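You operate a simulated robot arm through the tools that you are given. There is no shell and no other tool.

Carry out the task below with a simulated two-armed robot. There is one attempt and no reset: what you move stays moved.

Task
Gauge the blue block and dot it in the gauge lamp's colour.
Fine: seat it in the gauge; run the gauge slide over it and back; the dot goes on the clear field; the pen goes back in its well.

The check looks at the end state, three seconds after you hand in, the way a careful person would. Anything else that was tipped, shoved, dropped, spilled or broken makes it a failure.

Robot
Two 7-joint arms with fingered hands on one trunk that stands fixed in place. Base frame: the origin is at the foot of the trunk, x ahead of it, y to its left, z up; the work surface is at about z = 800. Units: mm, rad, N and s.
The left shoulder is at [70, 139, 1108], the right one opposite. With the tool pointing down near the work surface each hand reaches from about 460 to 840 mm from the base axis, measured 20 degrees to its own side. Payload 3.9 kg a hand.
Tool frame (each hand has its own): the origin (TCP) lies between the finger pads and is the grasp point; the fingertips stand 29 mm ahead of it; z points along the fingers, y is the line along which they close. The gripper opens to 100 mm; its body begins 34 mm behind the TCP. The gripper is a hand of 5 fingers: y runs from the thumb to the fingers, the wrist lies at [-15, -105, -177] in the tool frame, and closing takes about 1.5 s.
Orientation is told as [roll, pitch, yaw] about the base's x, y, z axes, in that order, counted from this pose: with the fingers straight down and the wrist toward the robot, the tool's x, y and z point along [0, 1, 0], [1, 0, 0] and [0, 0, -1] of the base frame.

Tools
- The arms move only by the tool apply_moves. It takes "left_deltas", "right_deltas" or both (then of equal length, played together; a hand with none holds still); each is a list that holds one entry, the list of rows, each a list of 6 numbers: the shift along the base's x, y, z in mm, then the turn, a rotation vector about the base's x, y, z in rad. In form: [[[dx, dy, dz, rx, ry, rz], ...]]. A call has 1 to 20 rows; each row shifts and turns the commanded pose from where the row before left it. "left_gripper" and "right_gripper" are, for a hand that has rows, the gripper command, from -1 (shut) to 1 (fully open), values between in proportion, set as the call begins (left out, the last holds). A row lasts 0.2 s, in which the tool goes at most 50 mm and 0.15 rad; a call with a longer step from one row to the next is refused whole, and so is a gripper value outside its range. A pose out of reach is approached as far as the arm can. The call stops where the force on the tool passes 90 N (or 10 N more than at its start, if that is more) or the arm is blocked; 0.2 s more then pass. The fingers move at their own pace (about 153 mm/s each) and stop on an object; they squeeze with about 28 N. The grip force told is the motor's: it shows also when the fingers shut on nothing. Time passes only in rows, and 0.2 s behind the last, so rows that do not move let the fingers close. It gives the time, the measured TCP pose, the force on the tool (base axes), the opening and the grip force at its end, in the units of the frame above (readings bear some noise), with the torque about the TCP (base axes, N m) and any sound that the robot's microphone picked up.
- Cameras (640 x 400 px; columns grow to the right, rows downward): "scene" is now at [125.4, 39.3, 1426.5]; the picture's right is [0.48, -0.88, 0.00], its down [-0.53, -0.29, -0.80] and it looks along [0.70, 0.38, -0.60] (base axes); focal length 347 px, centre (320, 200). "left" rides on the left gripper at [-66, -86, -121] in its tool frame; the picture's right is [-0.76, -0.31, 0.58], its down [0.59, -0.70, 0.40] and it looks along [0.28, 0.64, 0.71] (tool axes); focal length 247 px, centre (320, 200). "right" rides on the right gripper at [65, -86, -121] in its tool frame; the picture's right is [-0.76, 0.31, -0.58], its down [-0.59, -0.70, 0.40] and it looks along [-0.28, 0.64, 0.71] (tool axes); focal length 247 px, centre (320, 200). There is no depth. A picture from a camera that has moved, and an enlarged one, comes with that camera's place and axes in the base frame and with its lens.
- capture(camera): a new picture of that camera. No time passes.
- raise_lower(by): slides the trunk up (or, below 0, down) by that many mm; the arms and the scene camera ride with it, the base frame stays. It gives what a move gives, with no picture.
- set_grasp(shape, hand): the hand has 5 fingers and takes this shape, open, in about a second: jaw (thumb against the fingers, like two jaws); tri (thumb and two fingers); tip (a fingertip pinch); poke (one finger out to press); point (the index stretched); flat (the hand flat); cup (the hand cupped); fist (a fist). The gripper value then closes the fingers along that shape, each until it touches; the sizes above hold for jaw. It gives what a move gives, with no picture.
- aim_head(pan, tilt): turns the head with the scene camera to pan (to the left, within 1.501 rad either way) and tilt (down, from -0.506 to 1.204), counted from straight ahead of the robot. It gives what a move gives.
- zoom(camera, box): a new picture of the part [left, top, right, bottom] of that camera's present view, enlarged. No time passes.
- finish_job(): hands the job in; it is judged then, once.

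Places have to be worked out from the pictures, the camera data and where the tool is seen. Open the grippers and draw the arms clear of the work before you hand the job in, unless the task says otherwise.

The tools are called by a JSON object that holds its "method" and its "body". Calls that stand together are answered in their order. apply_moves: Moves the arms, as the interface text tells. Its arguments: {"type":"object","properties":{"left_deltas":{"type":"array","items":{"type":"array","items":{"type":"array","items":{"type":"number"}}}},"left_gripper":{"type":"number"},"right_deltas":{"type":"array","items":{"type":"array","items":{"type":"array","items":{"type":"number"}}}},"right_gripper":{"type":"number"}},"required":[]} The other tools are called the same way: raise_lower (by) moves the trunk up or down; set_grasp (shape, hand) gives the hand a shape; aim_head (pan, tilt) turns the head that bears the scene camera; capture (camera) takes a picture; zoom (camera, box) takes an enlarged picture of a part of a camera's view; finish_job () hands the job in.

At the start:

```text
t: 0.0
left_tool_pos: [454.7, 415.2, 1108.7]
left_orientation: [0.001, 0.001, 0.32]
left_wrist_force: [0.0, 0.2, -0.7]
left_moment: [-0.03, 0.0, -0.01]
left_grip_width: 99.7
left_grasp_force: 0.0
left_shape: jaw
right_tool_pos: [432.2, 0.4, 1141.1]
right_orientation: [0.0, 0.001, 0.321]
right_wrist_force: [0.6, -0.6, -0.3]
right_moment: [-0.01, -0.01, -0.03]
right_grip_width: 100.2
right_grasp_force: 0.0
right_shape: jaw
trunk travel left (down, up): [-750.0, 90.0]
head pan, tilt (commanded): [0.497, 0.646]
```

scene: 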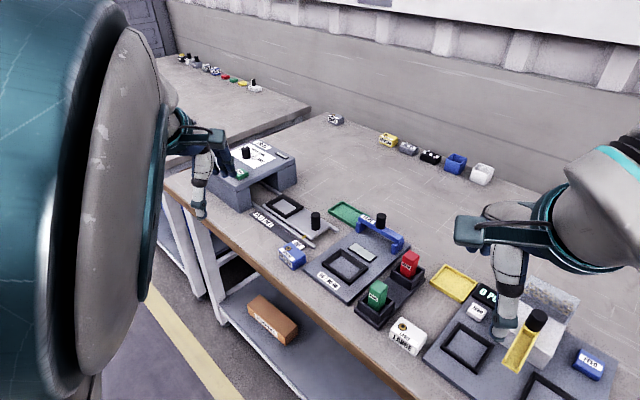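
right: 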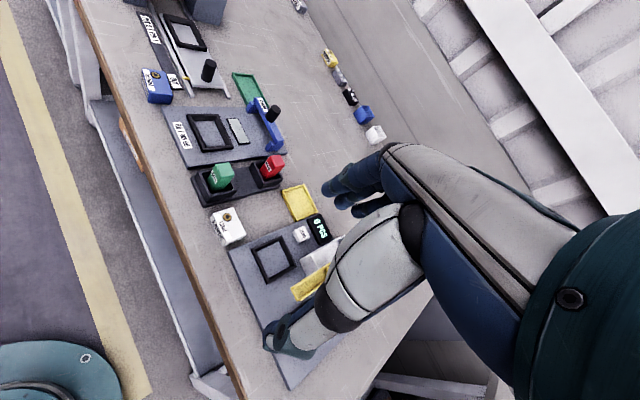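
left: 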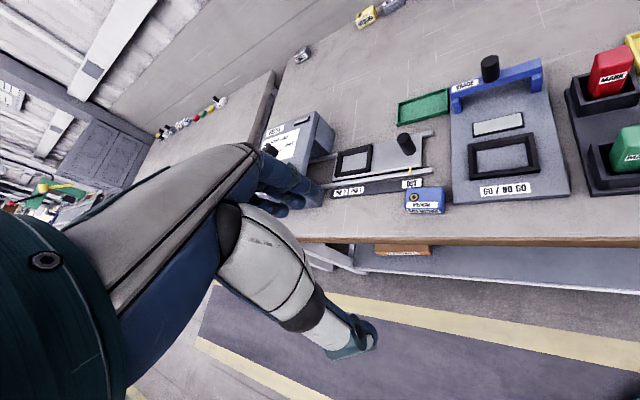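

I start by looking closely at the bench: the gauge, the blue block, the pens and the lamp.

{"method": "zoom", "body": {"camera": "scene", "box": [180, 120, 340, 220]}}

{"method": "zoom", "body": {"camera": "scene", "box": [240, 180, 400, 280]}}

{"method": "zoom", "body": {"camera": "scene", "box": [310, 200, 470, 360]}}

{"method": "zoom", "body": {"camera": "scene", "box": [420, 250, 640, 400]}}

{"method": "zoom", "body": {"camera": "left", "box": [380, 30, 640, 220]}}

{"method": "zoom", "body": {"camera": "right", "box": [120, 60, 340, 200]}}

```text
4.00 times, centred on (260, 170) of scene
camera zoom: at [125.4, 39.3, 1426.5], right [0.48, -0.88, 0.0], down [-0.53, -0.29, -0.8], along [0.7, 0.38, -0.6], focal length 1389 px, centre (560, 320)
```

zoom: 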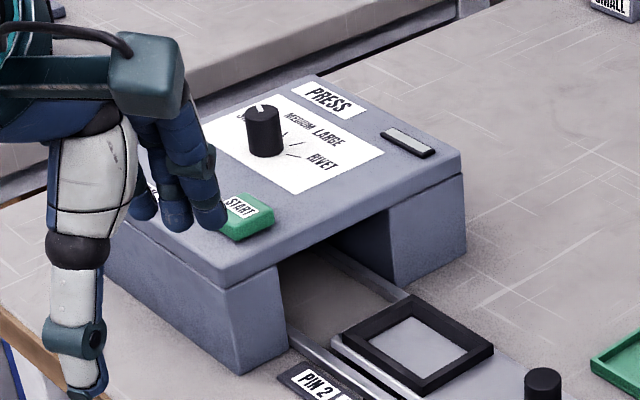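

```text
4.00 times, centred on (320, 230) of scene
camera zoom: at [125.4, 39.3, 1426.5], right [0.48, -0.88, 0.0], down [-0.53, -0.29, -0.8], along [0.7, 0.38, -0.6], focal length 1389 px, centre (320, 80)
```

zoom: 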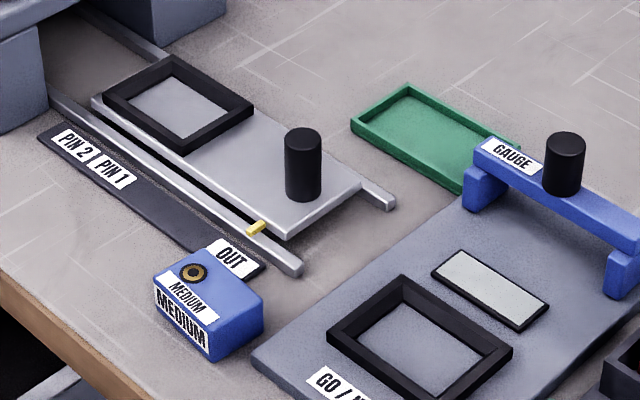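

```text
2.50 times, centred on (390, 280) of scene
camera zoom: at [125.4, 39.3, 1426.5], right [0.48, -0.88, 0.0], down [-0.53, -0.29, -0.8], along [0.7, 0.38, -0.6], focal length 868 px, centre (145, 0)
```

zoom: 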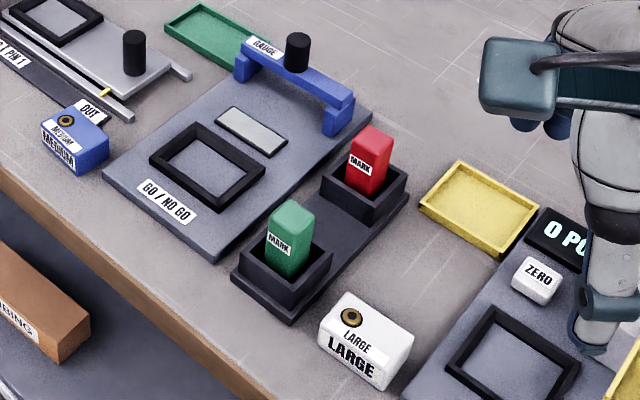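

```text
2.67 times, centred on (530, 325) of scene
camera zoom: at [125.4, 39.3, 1426.5], right [0.48, -0.88, 0.0], down [-0.53, -0.29, -0.8], along [0.7, 0.38, -0.6], focal length 926 px, centre (-240, -133)
```

zoom: 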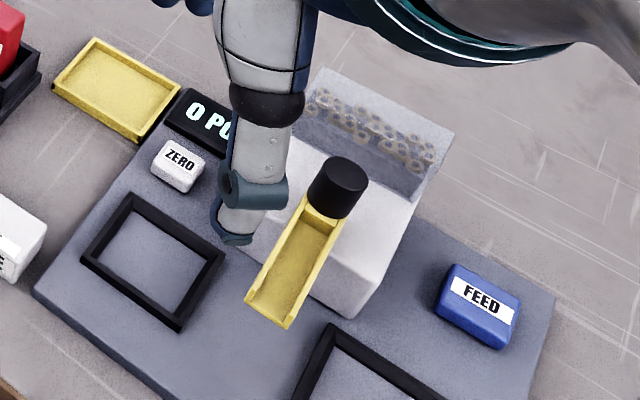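

```text
2.11 times, centred on (510, 125) of left
camera zoom: at [394.0, 324.8, 1230.1], right [-0.05, -0.81, -0.58], down [-0.85, 0.34, -0.4], along [0.52, 0.47, -0.71], focal length 520 px, centre (-80, 358)
```

zoom: 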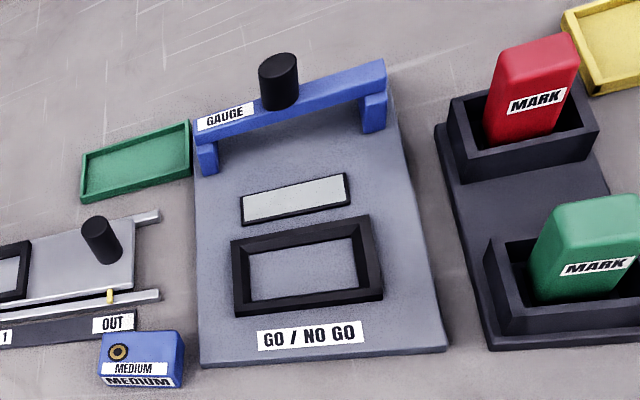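

```text
2.86 times, centred on (230, 130) of right
camera zoom: at [330.7, 35.6, 1262.9], right [0.53, -0.62, 0.58], down [-0.48, -0.78, -0.4], along [0.7, -0.07, -0.71], focal length 706 px, centre (577, 400)
```

zoom: 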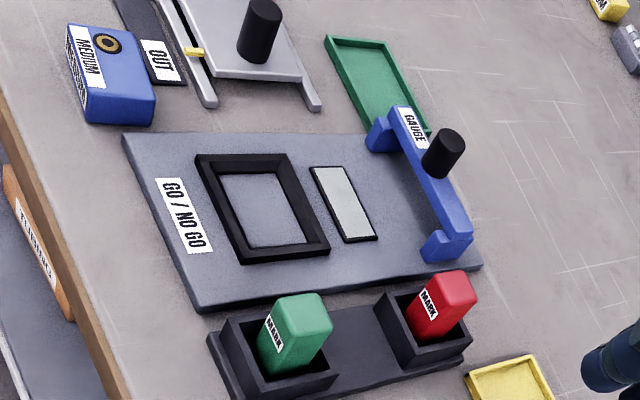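

Next I zoom on the block, the gauge nest, and the marker pens to get their dimensions.

{"method": "zoom", "body": {"camera": "scene", "box": [270, 232, 318, 276]}}

{"method": "zoom", "body": {"camera": "left", "box": [390, 170, 460, 220]}}

{"method": "zoom", "body": {"camera": "scene", "box": [310, 205, 410, 305]}}

{"method": "zoom", "body": {"camera": "scene", "box": [345, 240, 435, 330]}}

{"method": "zoom", "body": {"camera": "scene", "box": [320, 100, 500, 200]}}

```text
9.09 times, centred on (294, 254) of scene
camera zoom: at [125.4, 39.3, 1426.5], right [0.48, -0.88, 0.0], down [-0.53, -0.29, -0.8], along [0.7, 0.38, -0.6], focal length 3156 px, centre (556, -291)
```

zoom: 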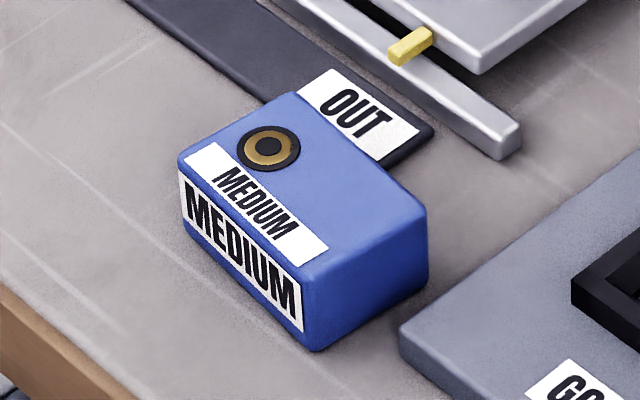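

```text
8.00 times, centred on (425, 195) of left
camera zoom: at [394.0, 324.8, 1230.1], right [-0.05, -0.81, -0.58], down [-0.85, 0.34, -0.4], along [0.52, 0.47, -0.71], focal length 1976 px, centre (-520, 240)
```

zoom: 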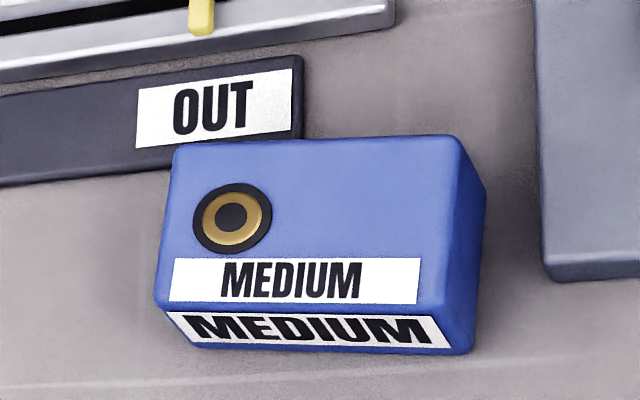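

```text
4.00 times, centred on (360, 255) of scene
camera zoom: at [125.4, 39.3, 1426.5], right [0.48, -0.88, 0.0], down [-0.53, -0.29, -0.8], along [0.7, 0.38, -0.6], focal length 1389 px, centre (160, -20)
```

zoom: 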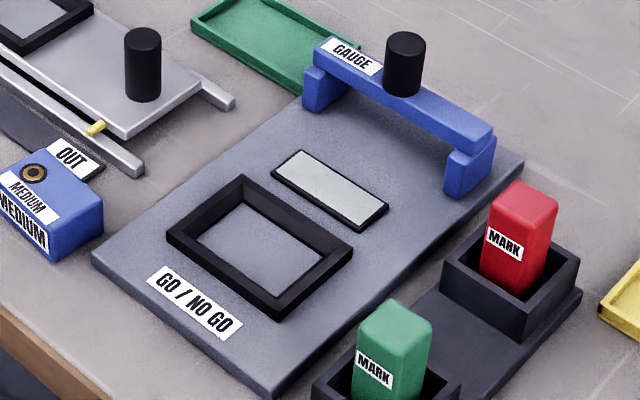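

```text
4.44 times, centred on (390, 285) of scene
camera zoom: at [125.4, 39.3, 1426.5], right [0.48, -0.88, 0.0], down [-0.53, -0.29, -0.8], along [0.7, 0.38, -0.6], focal length 1543 px, centre (9, -178)
```

zoom: 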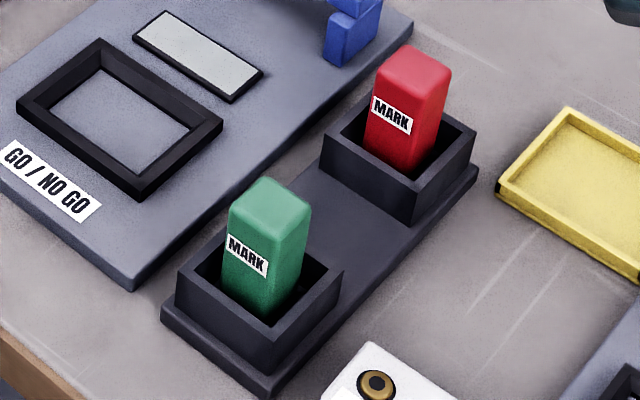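

```text
3.56 times, centred on (410, 150) of scene
camera zoom: at [125.4, 39.3, 1426.5], right [0.48, -0.88, 0.0], down [-0.53, -0.29, -0.8], along [0.7, 0.38, -0.6], focal length 1234 px, centre (0, 378)
```

zoom: 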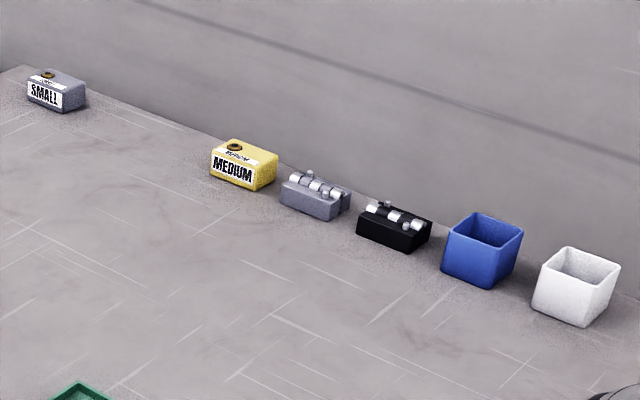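

I take high-zoom pictures of the nest, the slide and the pens to locate their corners precisely.

{"method": "zoom", "body": {"camera": "scene", "box": [316, 240, 380, 280]}}

{"method": "zoom", "body": {"camera": "scene", "box": [350, 205, 414, 245]}}

{"method": "zoom", "body": {"camera": "scene", "box": [350, 270, 414, 330]}}

{"method": "zoom", "body": {"camera": "scene", "box": [380, 245, 444, 305]}}

```text
10.00 times, centred on (348, 260) of scene
camera zoom: at [125.4, 39.3, 1426.5], right [0.48, -0.88, 0.0], down [-0.53, -0.29, -0.8], along [0.7, 0.38, -0.6], focal length 3472 px, centre (40, -400)
```

zoom: 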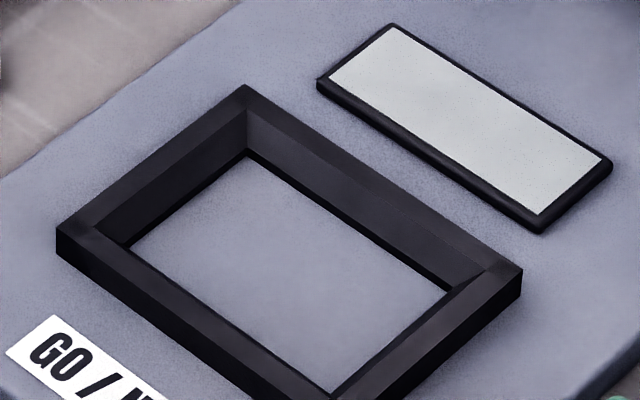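

```text
10.00 times, centred on (382, 225) of scene
camera zoom: at [125.4, 39.3, 1426.5], right [0.48, -0.88, 0.0], down [-0.53, -0.29, -0.8], along [0.7, 0.38, -0.6], focal length 3472 px, centre (-300, -50)
```

zoom: 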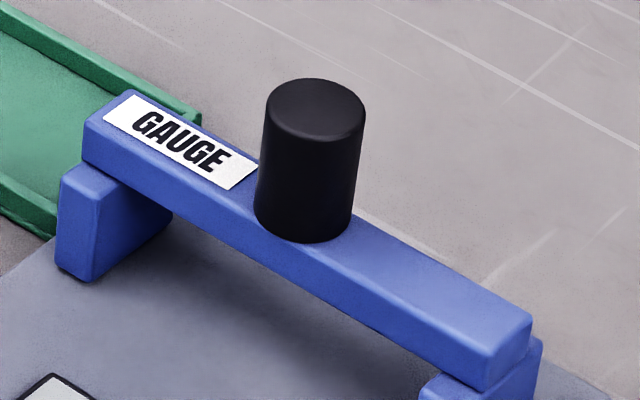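

```text
6.67 times, centred on (382, 300) of scene
camera zoom: at [125.4, 39.3, 1426.5], right [0.48, -0.88, 0.0], down [-0.53, -0.29, -0.8], along [0.7, 0.38, -0.6], focal length 2314 px, centre (-93, -467)
```

zoom: 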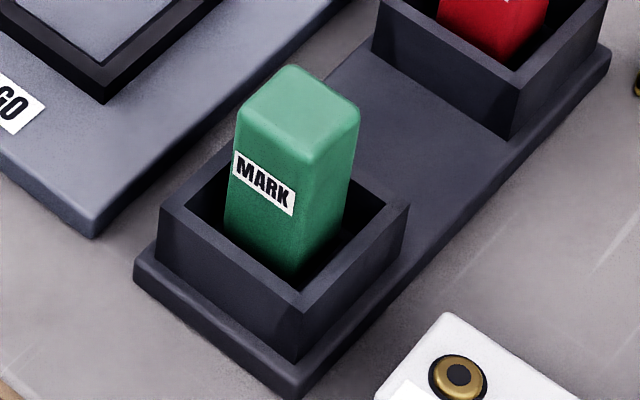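

```text
6.67 times, centred on (412, 275) of scene
camera zoom: at [125.4, 39.3, 1426.5], right [0.48, -0.88, 0.0], down [-0.53, -0.29, -0.8], along [0.7, 0.38, -0.6], focal length 2314 px, centre (-293, -300)
```

zoom: 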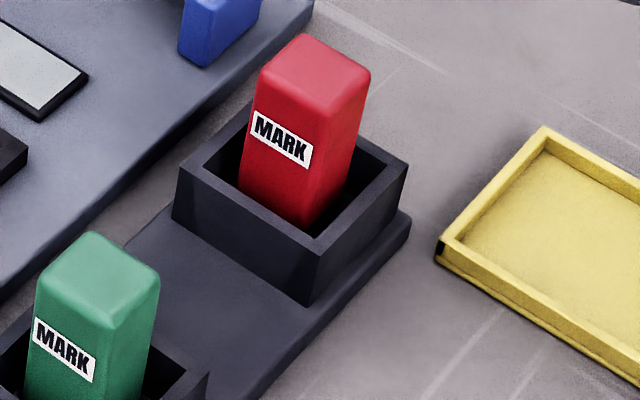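

The block is about 57 × 39 mm at (608, 376) with yaw ≈ -0.36. The nest centre is about (640, 252) with yaw ≈ -0.27, and the slide knob is near (757, 215). I draw the right arm outward and bring the left hand above the block.

{"method": "apply_moves", "body": {"left_deltas": [[[30.6, -7.8, -25, 0, 0, -0.136], [30.6, -7.8, -25, 0, 0, -0.136], [30.6, -7.8, -25, 0, 0, -0.136], [30.6, -7.8, -25, 0, 0, -0.136], [30.6, -7.8, -25, 0, 0, -0.136]]], "right_deltas": [[[0, -30, 0, 0, 0, 0], [0, -30, 0, 0, 0, 0], [0, -30, 0, 0, 0, 0], [0, -30, 0, 0, 0, 0], [0, -30, 0, 0, 0, 0]]], "left_gripper": 0.4}}

{"method": "capture", "body": {"camera": "scene"}}

{"method": "capture", "body": {"camera": "left"}}

{"method": "capture", "body": {"camera": "right"}}

```text
t: 1.2
left_tool_pos: [610.6, 376.3, 983.9]
left_orientation: [0.001, 0.0, -0.359]
left_wrist_force: [-0.4, 0.7, -0.1]
left_moment: [-0.01, 0.02, 0.04]
left_grip_width: 70.4
left_grasp_force: 0.1
left_shape: jaw
right_tool_pos: [433.3, -149.4, 1140.5]
right_orientation: [0.0, 0.002, 0.322]
right_wrist_force: [0.3, -0.7, 0.1]
right_moment: [0.0, 0.01, -0.02]
right_grip_width: 100.1
right_grasp_force: 0.0
right_shape: jaw
trunk travel left (down, up): [-750.0, 90.0]
head pan, tilt (commanded): [0.497, 0.646]
```

```text
taken
camera scene: at [127.1, 39.2, 1426.4], right [0.48, -0.88, 0.0], down [-0.53, -0.29, -0.8], along [0.7, 0.38, -0.6], focal length 347 px, centre (320, 200)
```

scene: 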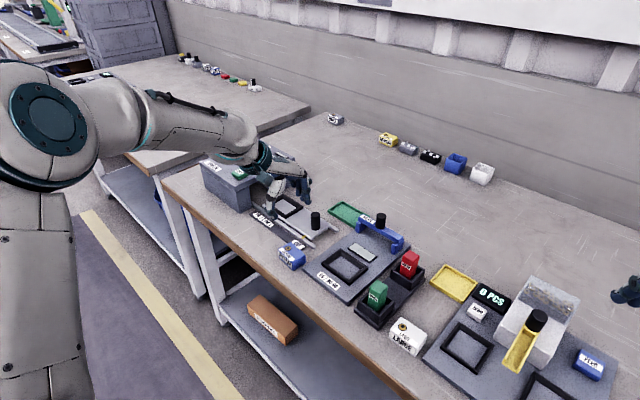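

```text
taken
camera left: at [506.8, 343.5, 1104.8], right [-0.55, -0.6, -0.58], down [-0.45, 0.8, -0.4], along [0.7, 0.04, -0.71], focal length 247 px, centre (320, 200)
```

left: 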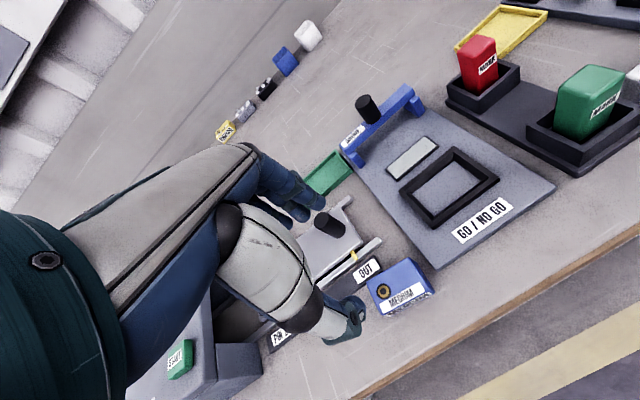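

```text
taken
camera right: at [330.1, -113.8, 1261.5], right [0.53, -0.62, 0.58], down [-0.48, -0.78, -0.4], along [0.7, -0.07, -0.71], focal length 247 px, centre (320, 200)
```

right: 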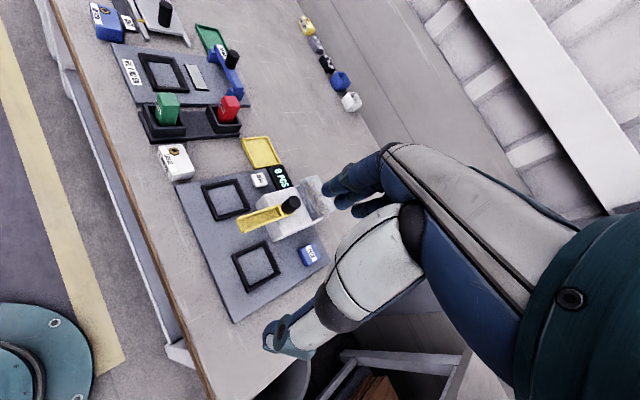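

The left hand is above the block. I zoom in on the hand to see how the thumb and fingers sit around the TCP.

{"method": "zoom", "body": {"camera": "scene", "box": [245, 145, 341, 205]}}

{"method": "zoom", "body": {"camera": "left", "box": [230, 150, 450, 350]}}

{"method": "zoom", "body": {"camera": "scene", "box": [262, 226, 326, 276]}}

```text
6.67 times, centred on (293, 175) of scene
camera zoom: at [127.1, 39.2, 1426.4], right [0.48, -0.88, 0.0], down [-0.53, -0.29, -0.8], along [0.7, 0.38, -0.6], focal length 2314 px, centre (500, 367)
```

zoom: 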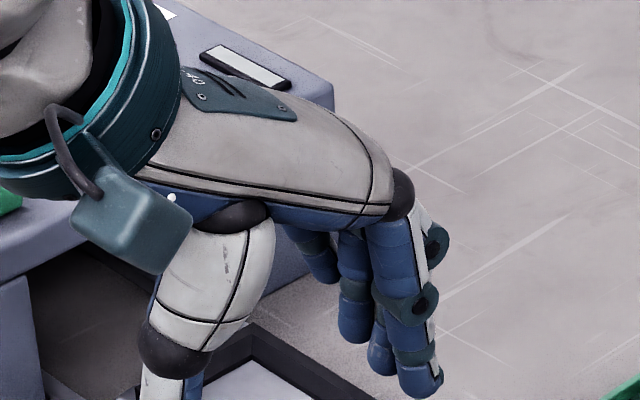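

```text
2.00 times, centred on (340, 250) of left
camera zoom: at [506.8, 343.5, 1104.8], right [-0.55, -0.6, -0.58], down [-0.45, 0.8, -0.4], along [0.7, 0.04, -0.71], focal length 494 px, centre (280, 100)
```

zoom: 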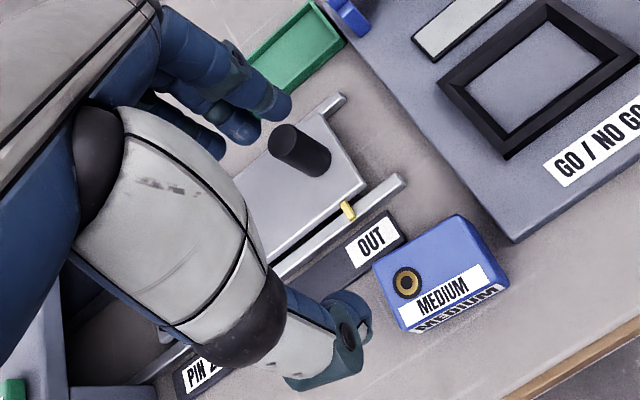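

```text
8.00 times, centred on (294, 251) of scene
camera zoom: at [127.1, 39.2, 1426.4], right [0.48, -0.88, 0.0], down [-0.53, -0.29, -0.8], along [0.7, 0.38, -0.6], focal length 2777 px, centre (528, -208)
```

zoom: 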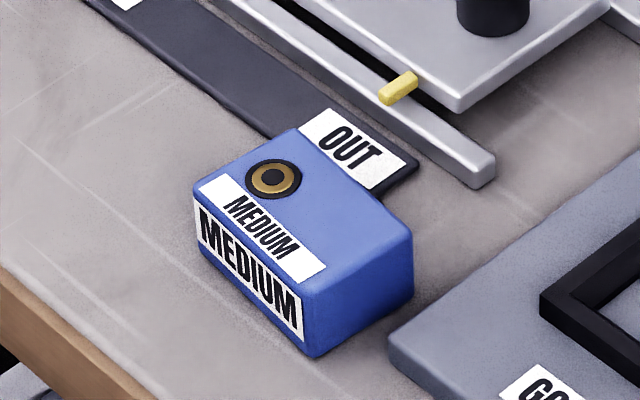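

The fingers line up along the board's depth direction, with the thumb on the robot side. I go down to just above grasp height and check the clearance.

{"method": "apply_moves", "body": {"left_deltas": [[[-2, 0, -30, 0, 0, 0], [0, 0, -30, 0, 0, 0], [0, 0, -30, 0, 0, 0], [0, 0, -22, 0, 0, 0], [0, 0, -20, 0, 0, 0]]]}}

{"method": "zoom", "body": {"camera": "scene", "box": [245, 190, 341, 270]}}

{"method": "zoom", "body": {"camera": "left", "box": [230, 150, 450, 350]}}

```text
t: 2.4
left_tool_pos: [606.8, 378.3, 851.6]
left_orientation: [0.0, -0.003, -0.36]
left_wrist_force: [0.2, 0.3, -0.3]
left_moment: [0.01, 0.0, 0.0]
left_grip_width: 70.2
left_grasp_force: 0.0
left_shape: jaw
right_tool_pos: [430.6, -148.3, 1140.1]
right_orientation: [0.0, -0.001, 0.322]
right_wrist_force: [0.6, 0.4, 0.2]
right_moment: [-0.02, -0.03, -0.01]
right_grip_width: 99.9
right_grasp_force: 0.0
right_shape: jaw
trunk travel left (down, up): [-750.0, 90.0]
head pan, tilt (commanded): [0.497, 0.646]
```

```text
5.00 times, centred on (293, 230) of scene
camera zoom: at [125.7, 39.9, 1426.5], right [0.48, -0.88, 0.0], down [-0.53, -0.29, -0.8], along [0.7, 0.38, -0.6], focal length 1736 px, centre (455, 50)
```

zoom: 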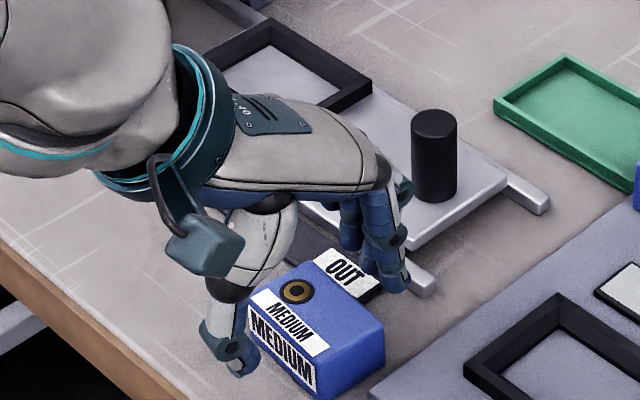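

```text
2.00 times, centred on (340, 250) of left
camera zoom: at [502.5, 345.1, 972.2], right [-0.55, -0.6, -0.58], down [-0.45, 0.8, -0.4], along [0.7, 0.04, -0.71], focal length 494 px, centre (280, 100)
```

zoom: 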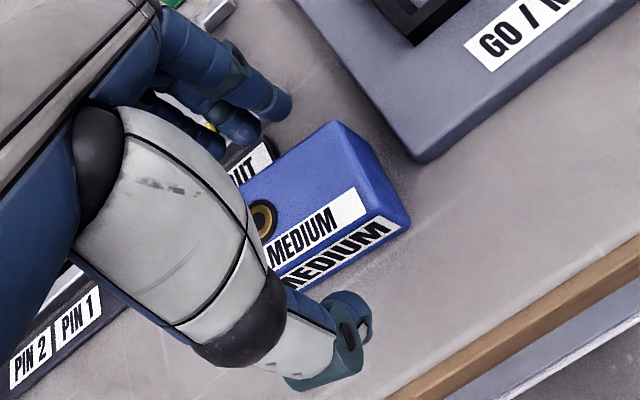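

Thumb and fingers straddle the block without touching anything. I lower 10.5 mm so the fingertips sit about 12 mm above the table, then close.

{"method": "apply_moves", "body": {"left_deltas": [[[1, 0, -5.5, 0, 0, 0], [1, 0, -5, 0, 0, 0], [0, 0, 0, 0, 0, 0]]]}}

{"method": "apply_moves", "body": {"left_deltas": [[[0, 0, 0, 0, 0, 0], [0, 0, 0, 0, 0, 0], [0, 0, 0, 0, 0, 0], [0, 0, 0, 0, 0, 0], [0, 0, 0, 0, 0, 0], [0, 0, 0, 0, 0, 0], [0, 0, 0, 0, 0, 0], [0, 0, 0, 0, 0, 0]]], "left_gripper": -1}}

{"method": "zoom", "body": {"camera": "scene", "box": [255, 210, 335, 270]}}

{"method": "zoom", "body": {"camera": "left", "box": [230, 150, 450, 350]}}

```text
t: 3.2
left_tool_pos: [608.0, 375.6, 841.7]
left_orientation: [-0.001, 0.0, -0.359]
left_wrist_force: [-0.1, -0.5, 0.3]
left_moment: [0.03, -0.01, -0.01]
left_grip_width: 70.2
left_grasp_force: 0.1
left_shape: jaw
right_tool_pos: [430.5, -147.7, 1141.0]
right_orientation: [0.001, -0.001, 0.319]
right_wrist_force: [-0.1, -0.1, -0.9]
right_moment: [0.03, 0.02, -0.02]
right_grip_width: 99.4
right_grasp_force: 0.1
right_shape: jaw
trunk travel left (down, up): [-750.0, 90.0]
head pan, tilt (commanded): [0.497, 0.646]
```

```text
t: 5.0
left_tool_pos: [607.2, 377.8, 840.7]
left_orientation: [0.0, 0.0, -0.357]
left_wrist_force: [-0.6, 0.0, -0.8]
left_moment: [0.0, 0.04, 0.0]
left_grip_width: 35.0
left_grasp_force: 27.8
left_shape: jaw
right_tool_pos: [430.7, -148.5, 1140.7]
right_orientation: [0.0, 0.0, 0.321]
right_wrist_force: [0.1, -0.3, -0.1]
right_moment: [0.0, 0.0, 0.03]
right_grip_width: 99.6
right_grasp_force: 0.2
right_shape: jaw
trunk travel left (down, up): [-750.0, 90.0]
head pan, tilt (commanded): [0.497, 0.646]
```

```text
6.67 times, centred on (295, 240) of scene
camera zoom: at [125.6, 39.4, 1426.5], right [0.48, -0.88, 0.0], down [-0.53, -0.29, -0.8], along [0.7, 0.38, -0.6], focal length 2314 px, centre (487, -67)
```

zoom: 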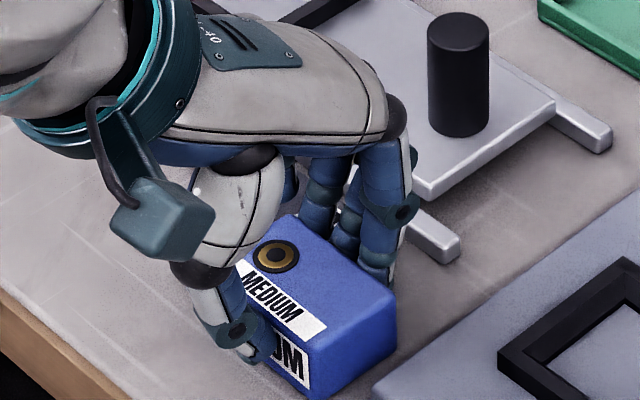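

```text
2.00 times, centred on (340, 250) of left
camera zoom: at [504.3, 344.2, 961.6], right [-0.55, -0.6, -0.58], down [-0.45, 0.8, -0.4], along [0.7, 0.04, -0.71], focal length 494 px, centre (280, 100)
```

zoom: 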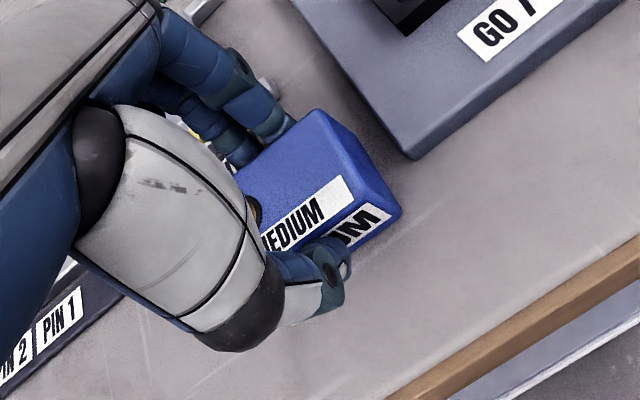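

The block is held (opening 35, 28 N). I lift it clear and check how it sits in the hand.

{"method": "apply_moves", "body": {"left_deltas": [[[0, 0, 8, 0, 0, 0], [0, 0, 15, 0, 0, 0], [0, 0, 25, 0, 0, 0], [0, 0, 22, 0, 0, 0], [0, 0, 0, 0, 0, 0]]]}}

{"method": "zoom", "body": {"camera": "scene", "box": [255, 180, 335, 240]}}

{"method": "zoom", "body": {"camera": "left", "box": [290, 150, 450, 290]}}

```text
t: 6.2
left_tool_pos: [608.1, 376.3, 910.9]
left_orientation: [-0.001, 0.001, -0.357]
left_wrist_force: [0.0, -0.6, -1.0]
left_moment: [0.04, -0.02, 0.0]
left_grip_width: 34.8
left_grasp_force: 28.7
left_shape: jaw
right_tool_pos: [430.2, -148.5, 1140.5]
right_orientation: [-0.001, 0.001, 0.322]
right_wrist_force: [-0.6, -0.7, 0.0]
right_moment: [-0.03, -0.01, 0.01]
right_grip_width: 99.7
right_grasp_force: 0.1
right_shape: jaw
trunk travel left (down, up): [-750.0, 90.0]
head pan, tilt (commanded): [0.497, 0.646]
```

```text
6.67 times, centred on (295, 210) of scene
camera zoom: at [126.0, 39.6, 1426.4], right [0.48, -0.88, 0.0], down [-0.53, -0.29, -0.8], along [0.7, 0.38, -0.6], focal length 2314 px, centre (487, 133)
```

zoom: 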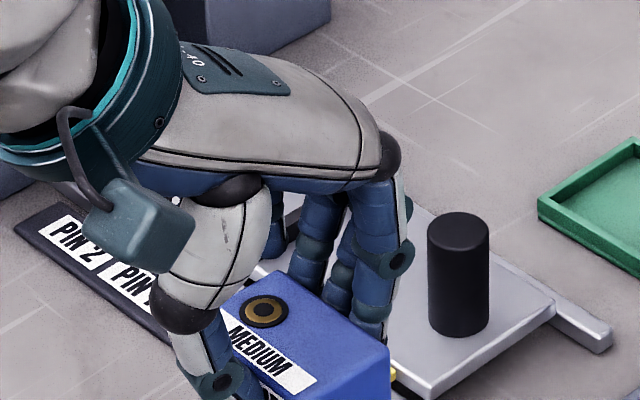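

```text
2.86 times, centred on (370, 220) of left
camera zoom: at [503.6, 344.2, 1031.8], right [-0.55, -0.6, -0.58], down [-0.45, 0.8, -0.4], along [0.7, 0.04, -0.71], focal length 706 px, centre (177, 143)
```

zoom: 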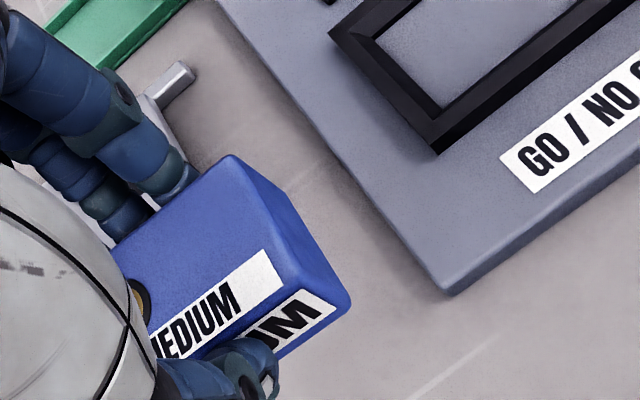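

The block is held level. I carry it at this height to over the nest, turning +0.085 rad to match the board.

{"method": "apply_moves", "body": {"left_deltas": [[[8, -31, 0, 0, 0, 0.021], [8, -31, 0, 0, 0, 0.021], [8, -31, 0, 0, 0, 0.021], [8, -31, 0, 0, 0, 0.021], [0, 0, 0, 0, 0, 0]]]}}

{"method": "apply_moves", "body": {"left_deltas": [[[0, 0, -20, 0, 0, 0], [0, 0, -20, 0, 0, 0], [0, 0, 0, 0, 0, 0]]]}}

{"method": "zoom", "body": {"camera": "scene", "box": [305, 220, 385, 280]}}

{"method": "zoom", "body": {"camera": "left", "box": [290, 150, 450, 290]}}

{"method": "capture", "body": {"camera": "scene"}}

{"method": "zoom", "body": {"camera": "right", "box": [100, 20, 260, 120]}}

```text
t: 7.4
left_tool_pos: [638.1, 251.7, 908.5]
left_orientation: [-0.002, 0.001, -0.274]
left_wrist_force: [0.4, 0.7, -0.6]
left_moment: [0.0, -0.03, 0.04]
left_grip_width: 34.8
left_grasp_force: 27.4
left_shape: jaw
right_tool_pos: [429.6, -148.2, 1141.4]
right_orientation: [0.001, 0.0, 0.321]
right_wrist_force: [0.9, 1.0, 0.3]
right_moment: [0.01, 0.01, 0.02]
right_grip_width: 99.9
right_grasp_force: 0.2
right_shape: jaw
trunk travel left (down, up): [-750.0, 90.0]
head pan, tilt (commanded): [0.497, 0.646]
```

```text
t: 8.2
left_tool_pos: [639.8, 251.9, 871.4]
left_orientation: [-0.001, -0.002, -0.276]
left_wrist_force: [1.1, 0.0, -1.5]
left_moment: [-0.02, -0.01, -0.01]
left_grip_width: 34.6
left_grasp_force: 28.0
left_shape: jaw
right_tool_pos: [430.7, -150.3, 1140.9]
right_orientation: [0.0, 0.001, 0.32]
right_wrist_force: [-0.3, -0.3, -0.1]
right_moment: [-0.01, -0.02, 0.0]
right_grip_width: 99.6
right_grasp_force: 0.1
right_shape: jaw
trunk travel left (down, up): [-750.0, 90.0]
head pan, tilt (commanded): [0.497, 0.646]
```

```text
6.67 times, centred on (345, 250) of scene
camera zoom: at [125.3, 38.8, 1426.5], right [0.48, -0.88, 0.0], down [-0.53, -0.29, -0.8], along [0.7, 0.38, -0.6], focal length 2314 px, centre (153, -133)
```

zoom: 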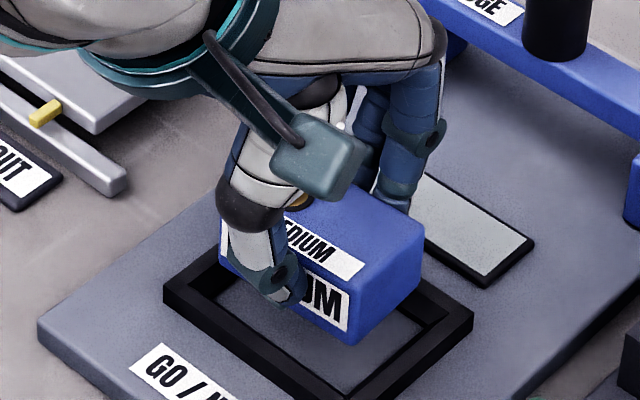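

```text
2.86 times, centred on (370, 220) of left
camera zoom: at [538.3, 211.7, 992.5], right [-0.5, -0.65, -0.58], down [-0.52, 0.76, -0.4], along [0.69, 0.1, -0.71], focal length 706 px, centre (177, 143)
```

zoom: 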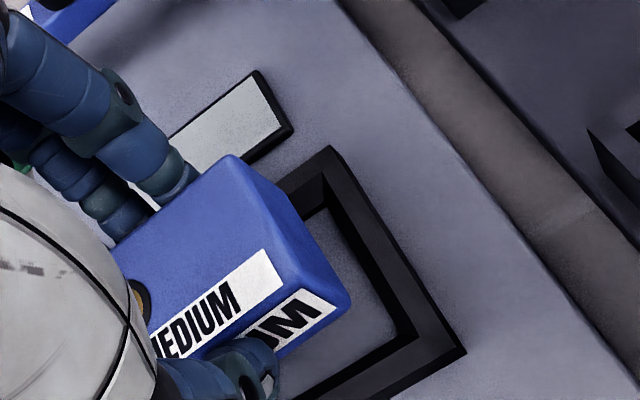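

```text
taken
camera scene: at [125.3, 38.8, 1426.5], right [0.48, -0.88, 0.0], down [-0.53, -0.29, -0.8], along [0.7, 0.38, -0.6], focal length 347 px, centre (320, 200)
```

scene: 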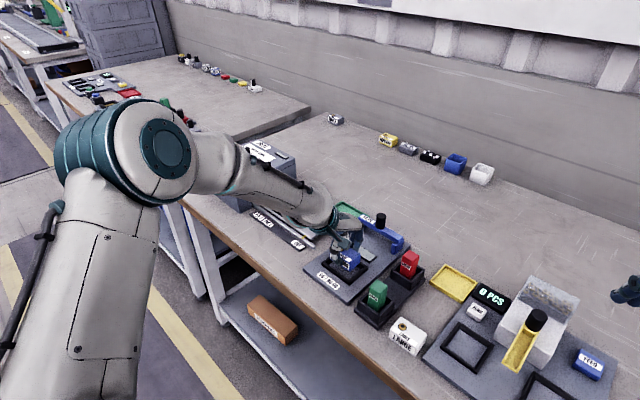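

```text
4.00 times, centred on (180, 70) of right
camera zoom: at [328.5, -114.1, 1262.0], right [0.53, -0.62, 0.58], down [-0.48, -0.78, -0.4], along [0.7, -0.07, -0.71], focal length 988 px, centre (880, 720)
```

zoom: 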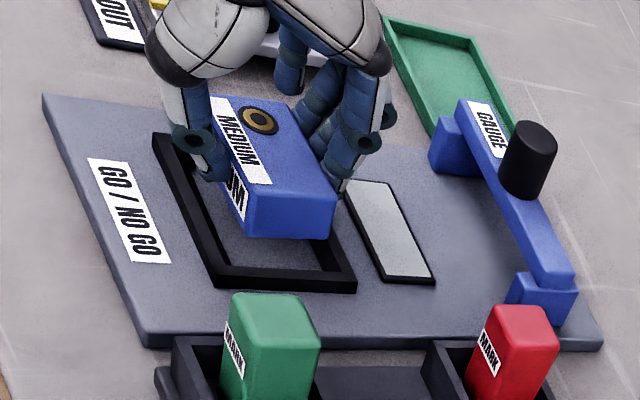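

The block hangs about 8 mm above the frame. I lower it 6 mm and zoom in tightly from both sides to compare its edges with the nest opening.

{"method": "apply_moves", "body": {"left_deltas": [[[0, 0, -6, 0, 0, 0], [0, 0, 0, 0, 0, 0]]]}}

{"method": "zoom", "body": {"camera": "scene", "box": [321, 245, 369, 285]}}

{"method": "zoom", "body": {"camera": "right", "box": [130, 35, 194, 95]}}

{"method": "zoom", "body": {"camera": "left", "box": [320, 180, 430, 290]}}

```text
t: 8.8
left_tool_pos: [639.8, 251.5, 865.9]
left_orientation: [0.0, 0.001, -0.275]
left_wrist_force: [-0.4, 0.7, -0.9]
left_moment: [0.01, -0.02, -0.01]
left_grip_width: 34.7
left_grasp_force: 28.3
left_shape: jaw
right_tool_pos: [430.2, -148.6, 1141.6]
right_orientation: [0.0, -0.001, 0.321]
right_wrist_force: [0.6, 0.3, 0.6]
right_moment: [0.0, -0.03, 0.01]
right_grip_width: 99.9
right_grasp_force: 0.0
right_shape: jaw
trunk travel left (down, up): [-750.0, 90.0]
head pan, tilt (commanded): [0.497, 0.646]
```

```text
10.00 times, centred on (345, 265) of scene
camera zoom: at [125.4, 39.2, 1426.5], right [0.48, -0.88, 0.0], down [-0.53, -0.29, -0.8], along [0.7, 0.38, -0.6], focal length 3472 px, centre (70, -450)
```

zoom: 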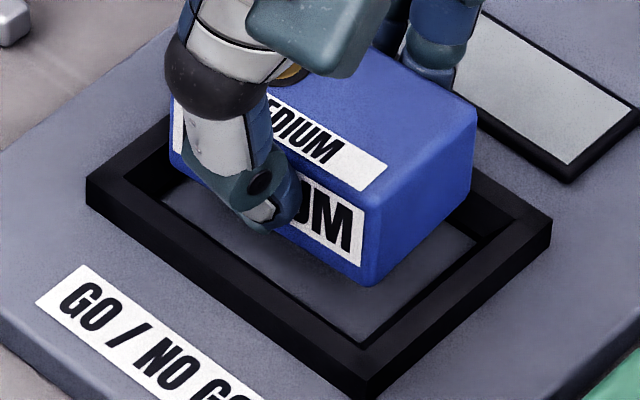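

```text
6.67 times, centred on (162, 65) of right
camera zoom: at [328.6, -113.6, 1262.0], right [0.53, -0.62, 0.58], down [-0.48, -0.78, -0.4], along [0.7, -0.07, -0.71], focal length 1646 px, centre (1373, 1100)
```

zoom: 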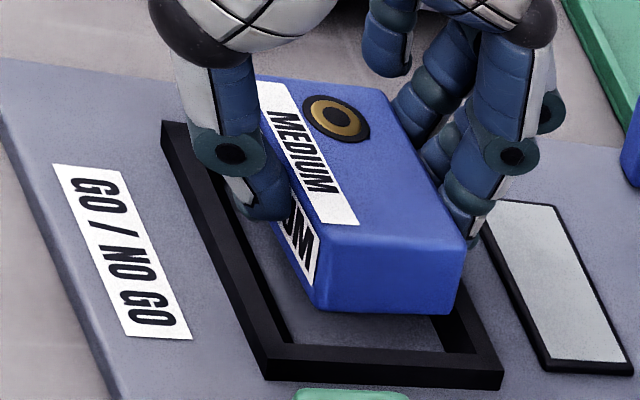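

```text
3.64 times, centred on (375, 235) of left
camera zoom: at [538.6, 211.7, 986.1], right [-0.5, -0.65, -0.58], down [-0.52, 0.76, -0.4], along [0.69, 0.1, -0.71], focal length 898 px, centre (120, 73)
```

zoom: 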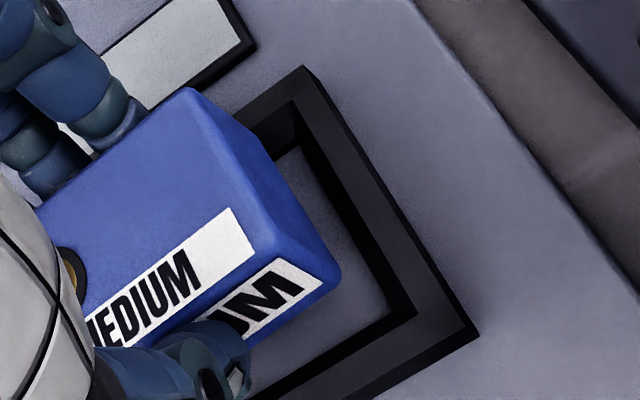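

Both views agree that the block sits about 2.7 mm too far toward the lamp. I shift it back along the board axis and check again.

{"method": "apply_moves", "body": {"left_deltas": [[[-2.6, 0.7, 0, 0, 0, 0], [0, 0, 0, 0, 0, 0]]]}}

{"method": "zoom", "body": {"camera": "scene", "box": [321, 245, 369, 285]}}

{"method": "zoom", "body": {"camera": "right", "box": [130, 45, 194, 85]}}

```text
t: 9.4
left_tool_pos: [637.9, 253.5, 865.7]
left_orientation: [0.0, 0.0, -0.276]
left_wrist_force: [-0.5, 0.5, -0.3]
left_moment: [-0.02, 0.01, 0.0]
left_grip_width: 34.8
left_grasp_force: 27.9
left_shape: jaw
right_tool_pos: [429.8, -148.0, 1141.1]
right_orientation: [0.0, 0.0, 0.322]
right_wrist_force: [1.2, 0.8, 0.3]
right_moment: [-0.04, -0.06, 0.05]
right_grip_width: 99.8
right_grasp_force: 0.0
right_shape: jaw
trunk travel left (down, up): [-750.0, 90.0]
head pan, tilt (commanded): [0.497, 0.646]
```

```text
10.00 times, centred on (345, 265) of scene
camera zoom: at [125.6, 39.4, 1426.5], right [0.48, -0.88, 0.0], down [-0.53, -0.29, -0.8], along [0.7, 0.38, -0.6], focal length 3472 px, centre (70, -450)
```

zoom: 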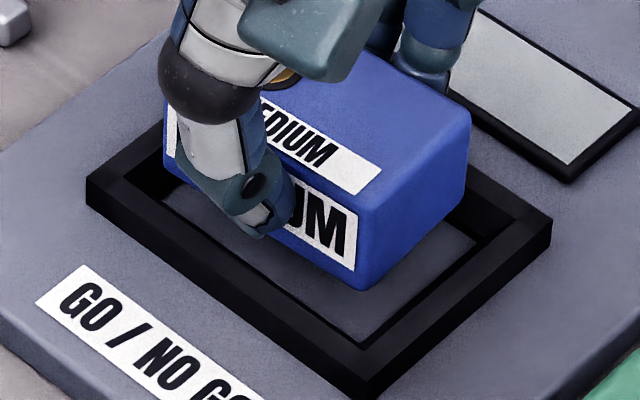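

```text
10.00 times, centred on (162, 65) of right
camera zoom: at [328.8, -113.5, 1262.0], right [0.53, -0.62, 0.58], down [-0.48, -0.78, -0.4], along [0.7, -0.07, -0.71], focal length 2470 px, centre (1900, 1550)
```

zoom: 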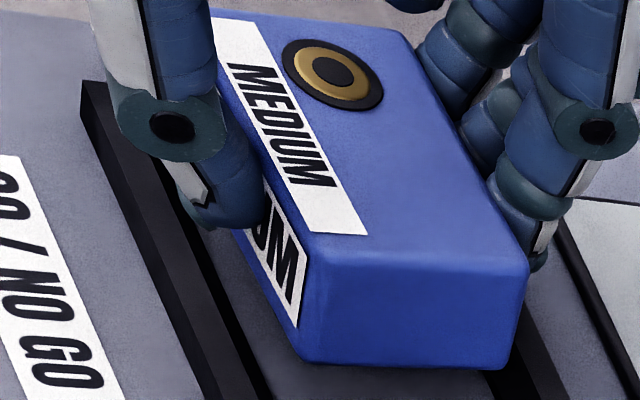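

The block now sits centred over the opening to within about 1 mm. I lower it gently and watch the force.

{"method": "apply_moves", "body": {"left_deltas": [[[0, 0, -3, 0, 0, 0], [0, 0, -3, 0, 0, 0], [0, 0, 0, 0, 0, 0]]]}}

{"method": "apply_moves", "body": {"left_deltas": [[[0, 0, -2, 0, 0, 0], [0, 0, 0, 0, 0, 0]]]}}

{"method": "zoom", "body": {"camera": "scene", "box": [321, 245, 369, 285]}}

{"method": "zoom", "body": {"camera": "right", "box": [130, 45, 194, 85]}}

```text
t: 10.2
left_tool_pos: [638.7, 253.3, 860.7]
left_orientation: [-0.001, 0.0, -0.273]
left_wrist_force: [-0.4, -1.0, -0.4]
left_moment: [0.01, 0.02, -0.01]
left_grip_width: 35.0
left_grasp_force: 28.6
left_shape: jaw
right_tool_pos: [431.2, -149.6, 1140.5]
right_orientation: [-0.001, 0.001, 0.323]
right_wrist_force: [-0.6, -0.3, 0.3]
right_moment: [0.0, 0.0, 0.03]
right_grip_width: 99.8
right_grasp_force: 0.1
right_shape: jaw
trunk travel left (down, up): [-750.0, 90.0]
head pan, tilt (commanded): [0.497, 0.646]
```

```text
t: 10.8
left_tool_pos: [637.2, 252.5, 857.9]
left_orientation: [0.0, -0.001, -0.274]
left_wrist_force: [0.7, -0.8, -0.9]
left_moment: [-0.04, 0.0, 0.01]
left_grip_width: 34.7
left_grasp_force: 27.9
left_shape: jaw
right_tool_pos: [431.2, -147.3, 1140.4]
right_orientation: [-0.001, 0.0, 0.321]
right_wrist_force: [0.4, 0.9, 0.1]
right_moment: [-0.01, 0.01, -0.01]
right_grip_width: 99.9
right_grasp_force: 0.1
right_shape: jaw
trunk travel left (down, up): [-750.0, 90.0]
head pan, tilt (commanded): [0.497, 0.646]
```

```text
10.00 times, centred on (345, 265) of scene
camera zoom: at [125.5, 39.4, 1426.5], right [0.48, -0.88, 0.0], down [-0.53, -0.29, -0.8], along [0.7, 0.38, -0.6], focal length 3472 px, centre (70, -450)
```

zoom: 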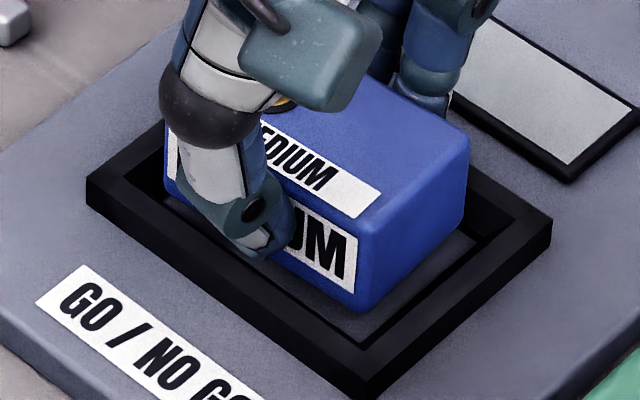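

```text
10.00 times, centred on (162, 65) of right
camera zoom: at [328.7, -113.5, 1262.0], right [0.53, -0.62, 0.58], down [-0.48, -0.78, -0.4], along [0.7, -0.07, -0.71], focal length 2470 px, centre (1900, 1550)
```

zoom: 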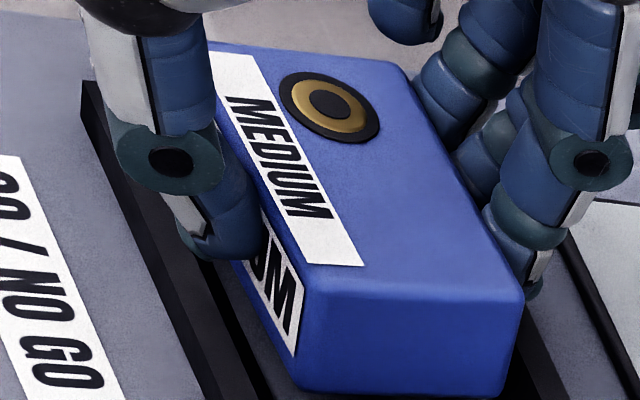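

No contact yet, with about 4 mm left. I continue down in small steps.

{"method": "apply_moves", "body": {"left_deltas": [[[0, 0, -2, 0, 0, 0], [0, 0, 0, 0, 0, 0]]]}}

{"method": "apply_moves", "body": {"left_deltas": [[[0, 0, -1, 0, 0, 0], [0, 0, 0, 0, 0, 0]]]}}

{"method": "apply_moves", "body": {"left_deltas": [[[0, 0, -1, 0, 0, 0], [0, 0, 0, 0, 0, 0]]]}}

{"method": "zoom", "body": {"camera": "scene", "box": [321, 245, 369, 285]}}

{"method": "zoom", "body": {"camera": "right", "box": [130, 45, 194, 85]}}

```text
t: 11.4
left_tool_pos: [637.5, 252.7, 857.0]
left_orientation: [-0.001, 0.001, -0.275]
left_wrist_force: [0.0, -0.2, -1.2]
left_moment: [0.01, 0.05, -0.01]
left_grip_width: 34.8
left_grasp_force: 28.6
left_shape: jaw
right_tool_pos: [429.8, -149.5, 1139.9]
right_orientation: [-0.001, 0.0, 0.322]
right_wrist_force: [-0.1, -0.1, 0.6]
right_moment: [0.0, -0.05, -0.01]
right_grip_width: 99.8
right_grasp_force: 0.0
right_shape: jaw
trunk travel left (down, up): [-750.0, 90.0]
head pan, tilt (commanded): [0.497, 0.646]
```

```text
t: 12.0
left_tool_pos: [638.2, 251.9, 854.9]
left_orientation: [0.0, -0.004, -0.275]
left_wrist_force: [-0.1, -0.6, 0.6]
left_moment: [0.03, -0.02, -0.05]
left_grip_width: 34.7
left_grasp_force: 28.3
left_shape: jaw
right_tool_pos: [430.6, -148.6, 1140.7]
right_orientation: [0.0, 0.001, 0.322]
right_wrist_force: [-0.1, 0.3, -0.4]
right_moment: [0.03, -0.01, -0.01]
right_grip_width: 100.1
right_grasp_force: 0.1
right_shape: jaw
trunk travel left (down, up): [-750.0, 90.0]
head pan, tilt (commanded): [0.497, 0.646]
```

```text
t: 12.6
left_tool_pos: [638.5, 251.4, 854.6]
left_orientation: [0.001, -0.001, -0.276]
left_wrist_force: [1.9, -1.4, 0.9]
left_moment: [0.0, 0.01, -0.09]
left_grip_width: 35.0
left_grasp_force: 28.3
left_shape: jaw
right_tool_pos: [429.8, -148.8, 1141.0]
right_orientation: [-0.001, 0.0, 0.322]
right_wrist_force: [0.1, 0.1, 0.0]
right_moment: [-0.03, 0.04, 0.02]
right_grip_width: 99.7
right_grasp_force: 0.0
right_shape: jaw
trunk travel left (down, up): [-750.0, 90.0]
head pan, tilt (commanded): [0.497, 0.646]
```

```text
10.00 times, centred on (345, 265) of scene
camera zoom: at [125.4, 39.0, 1426.5], right [0.48, -0.88, 0.0], down [-0.53, -0.29, -0.8], along [0.7, 0.38, -0.6], focal length 3472 px, centre (70, -450)
```

zoom: 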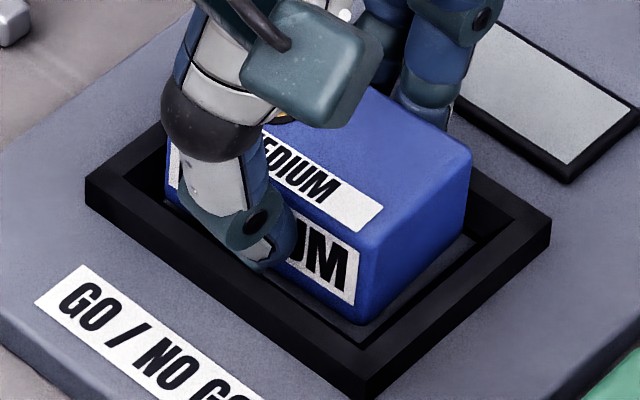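

```text
10.00 times, centred on (162, 65) of right
camera zoom: at [328.6, -113.9, 1262.0], right [0.53, -0.62, 0.58], down [-0.48, -0.78, -0.4], along [0.7, -0.07, -0.71], focal length 2470 px, centre (1900, 1550)
```

zoom: 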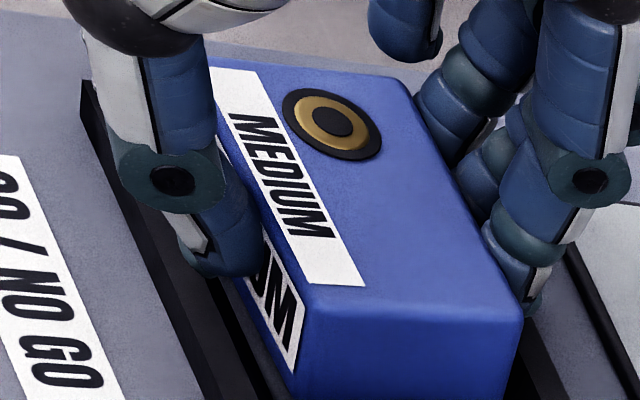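

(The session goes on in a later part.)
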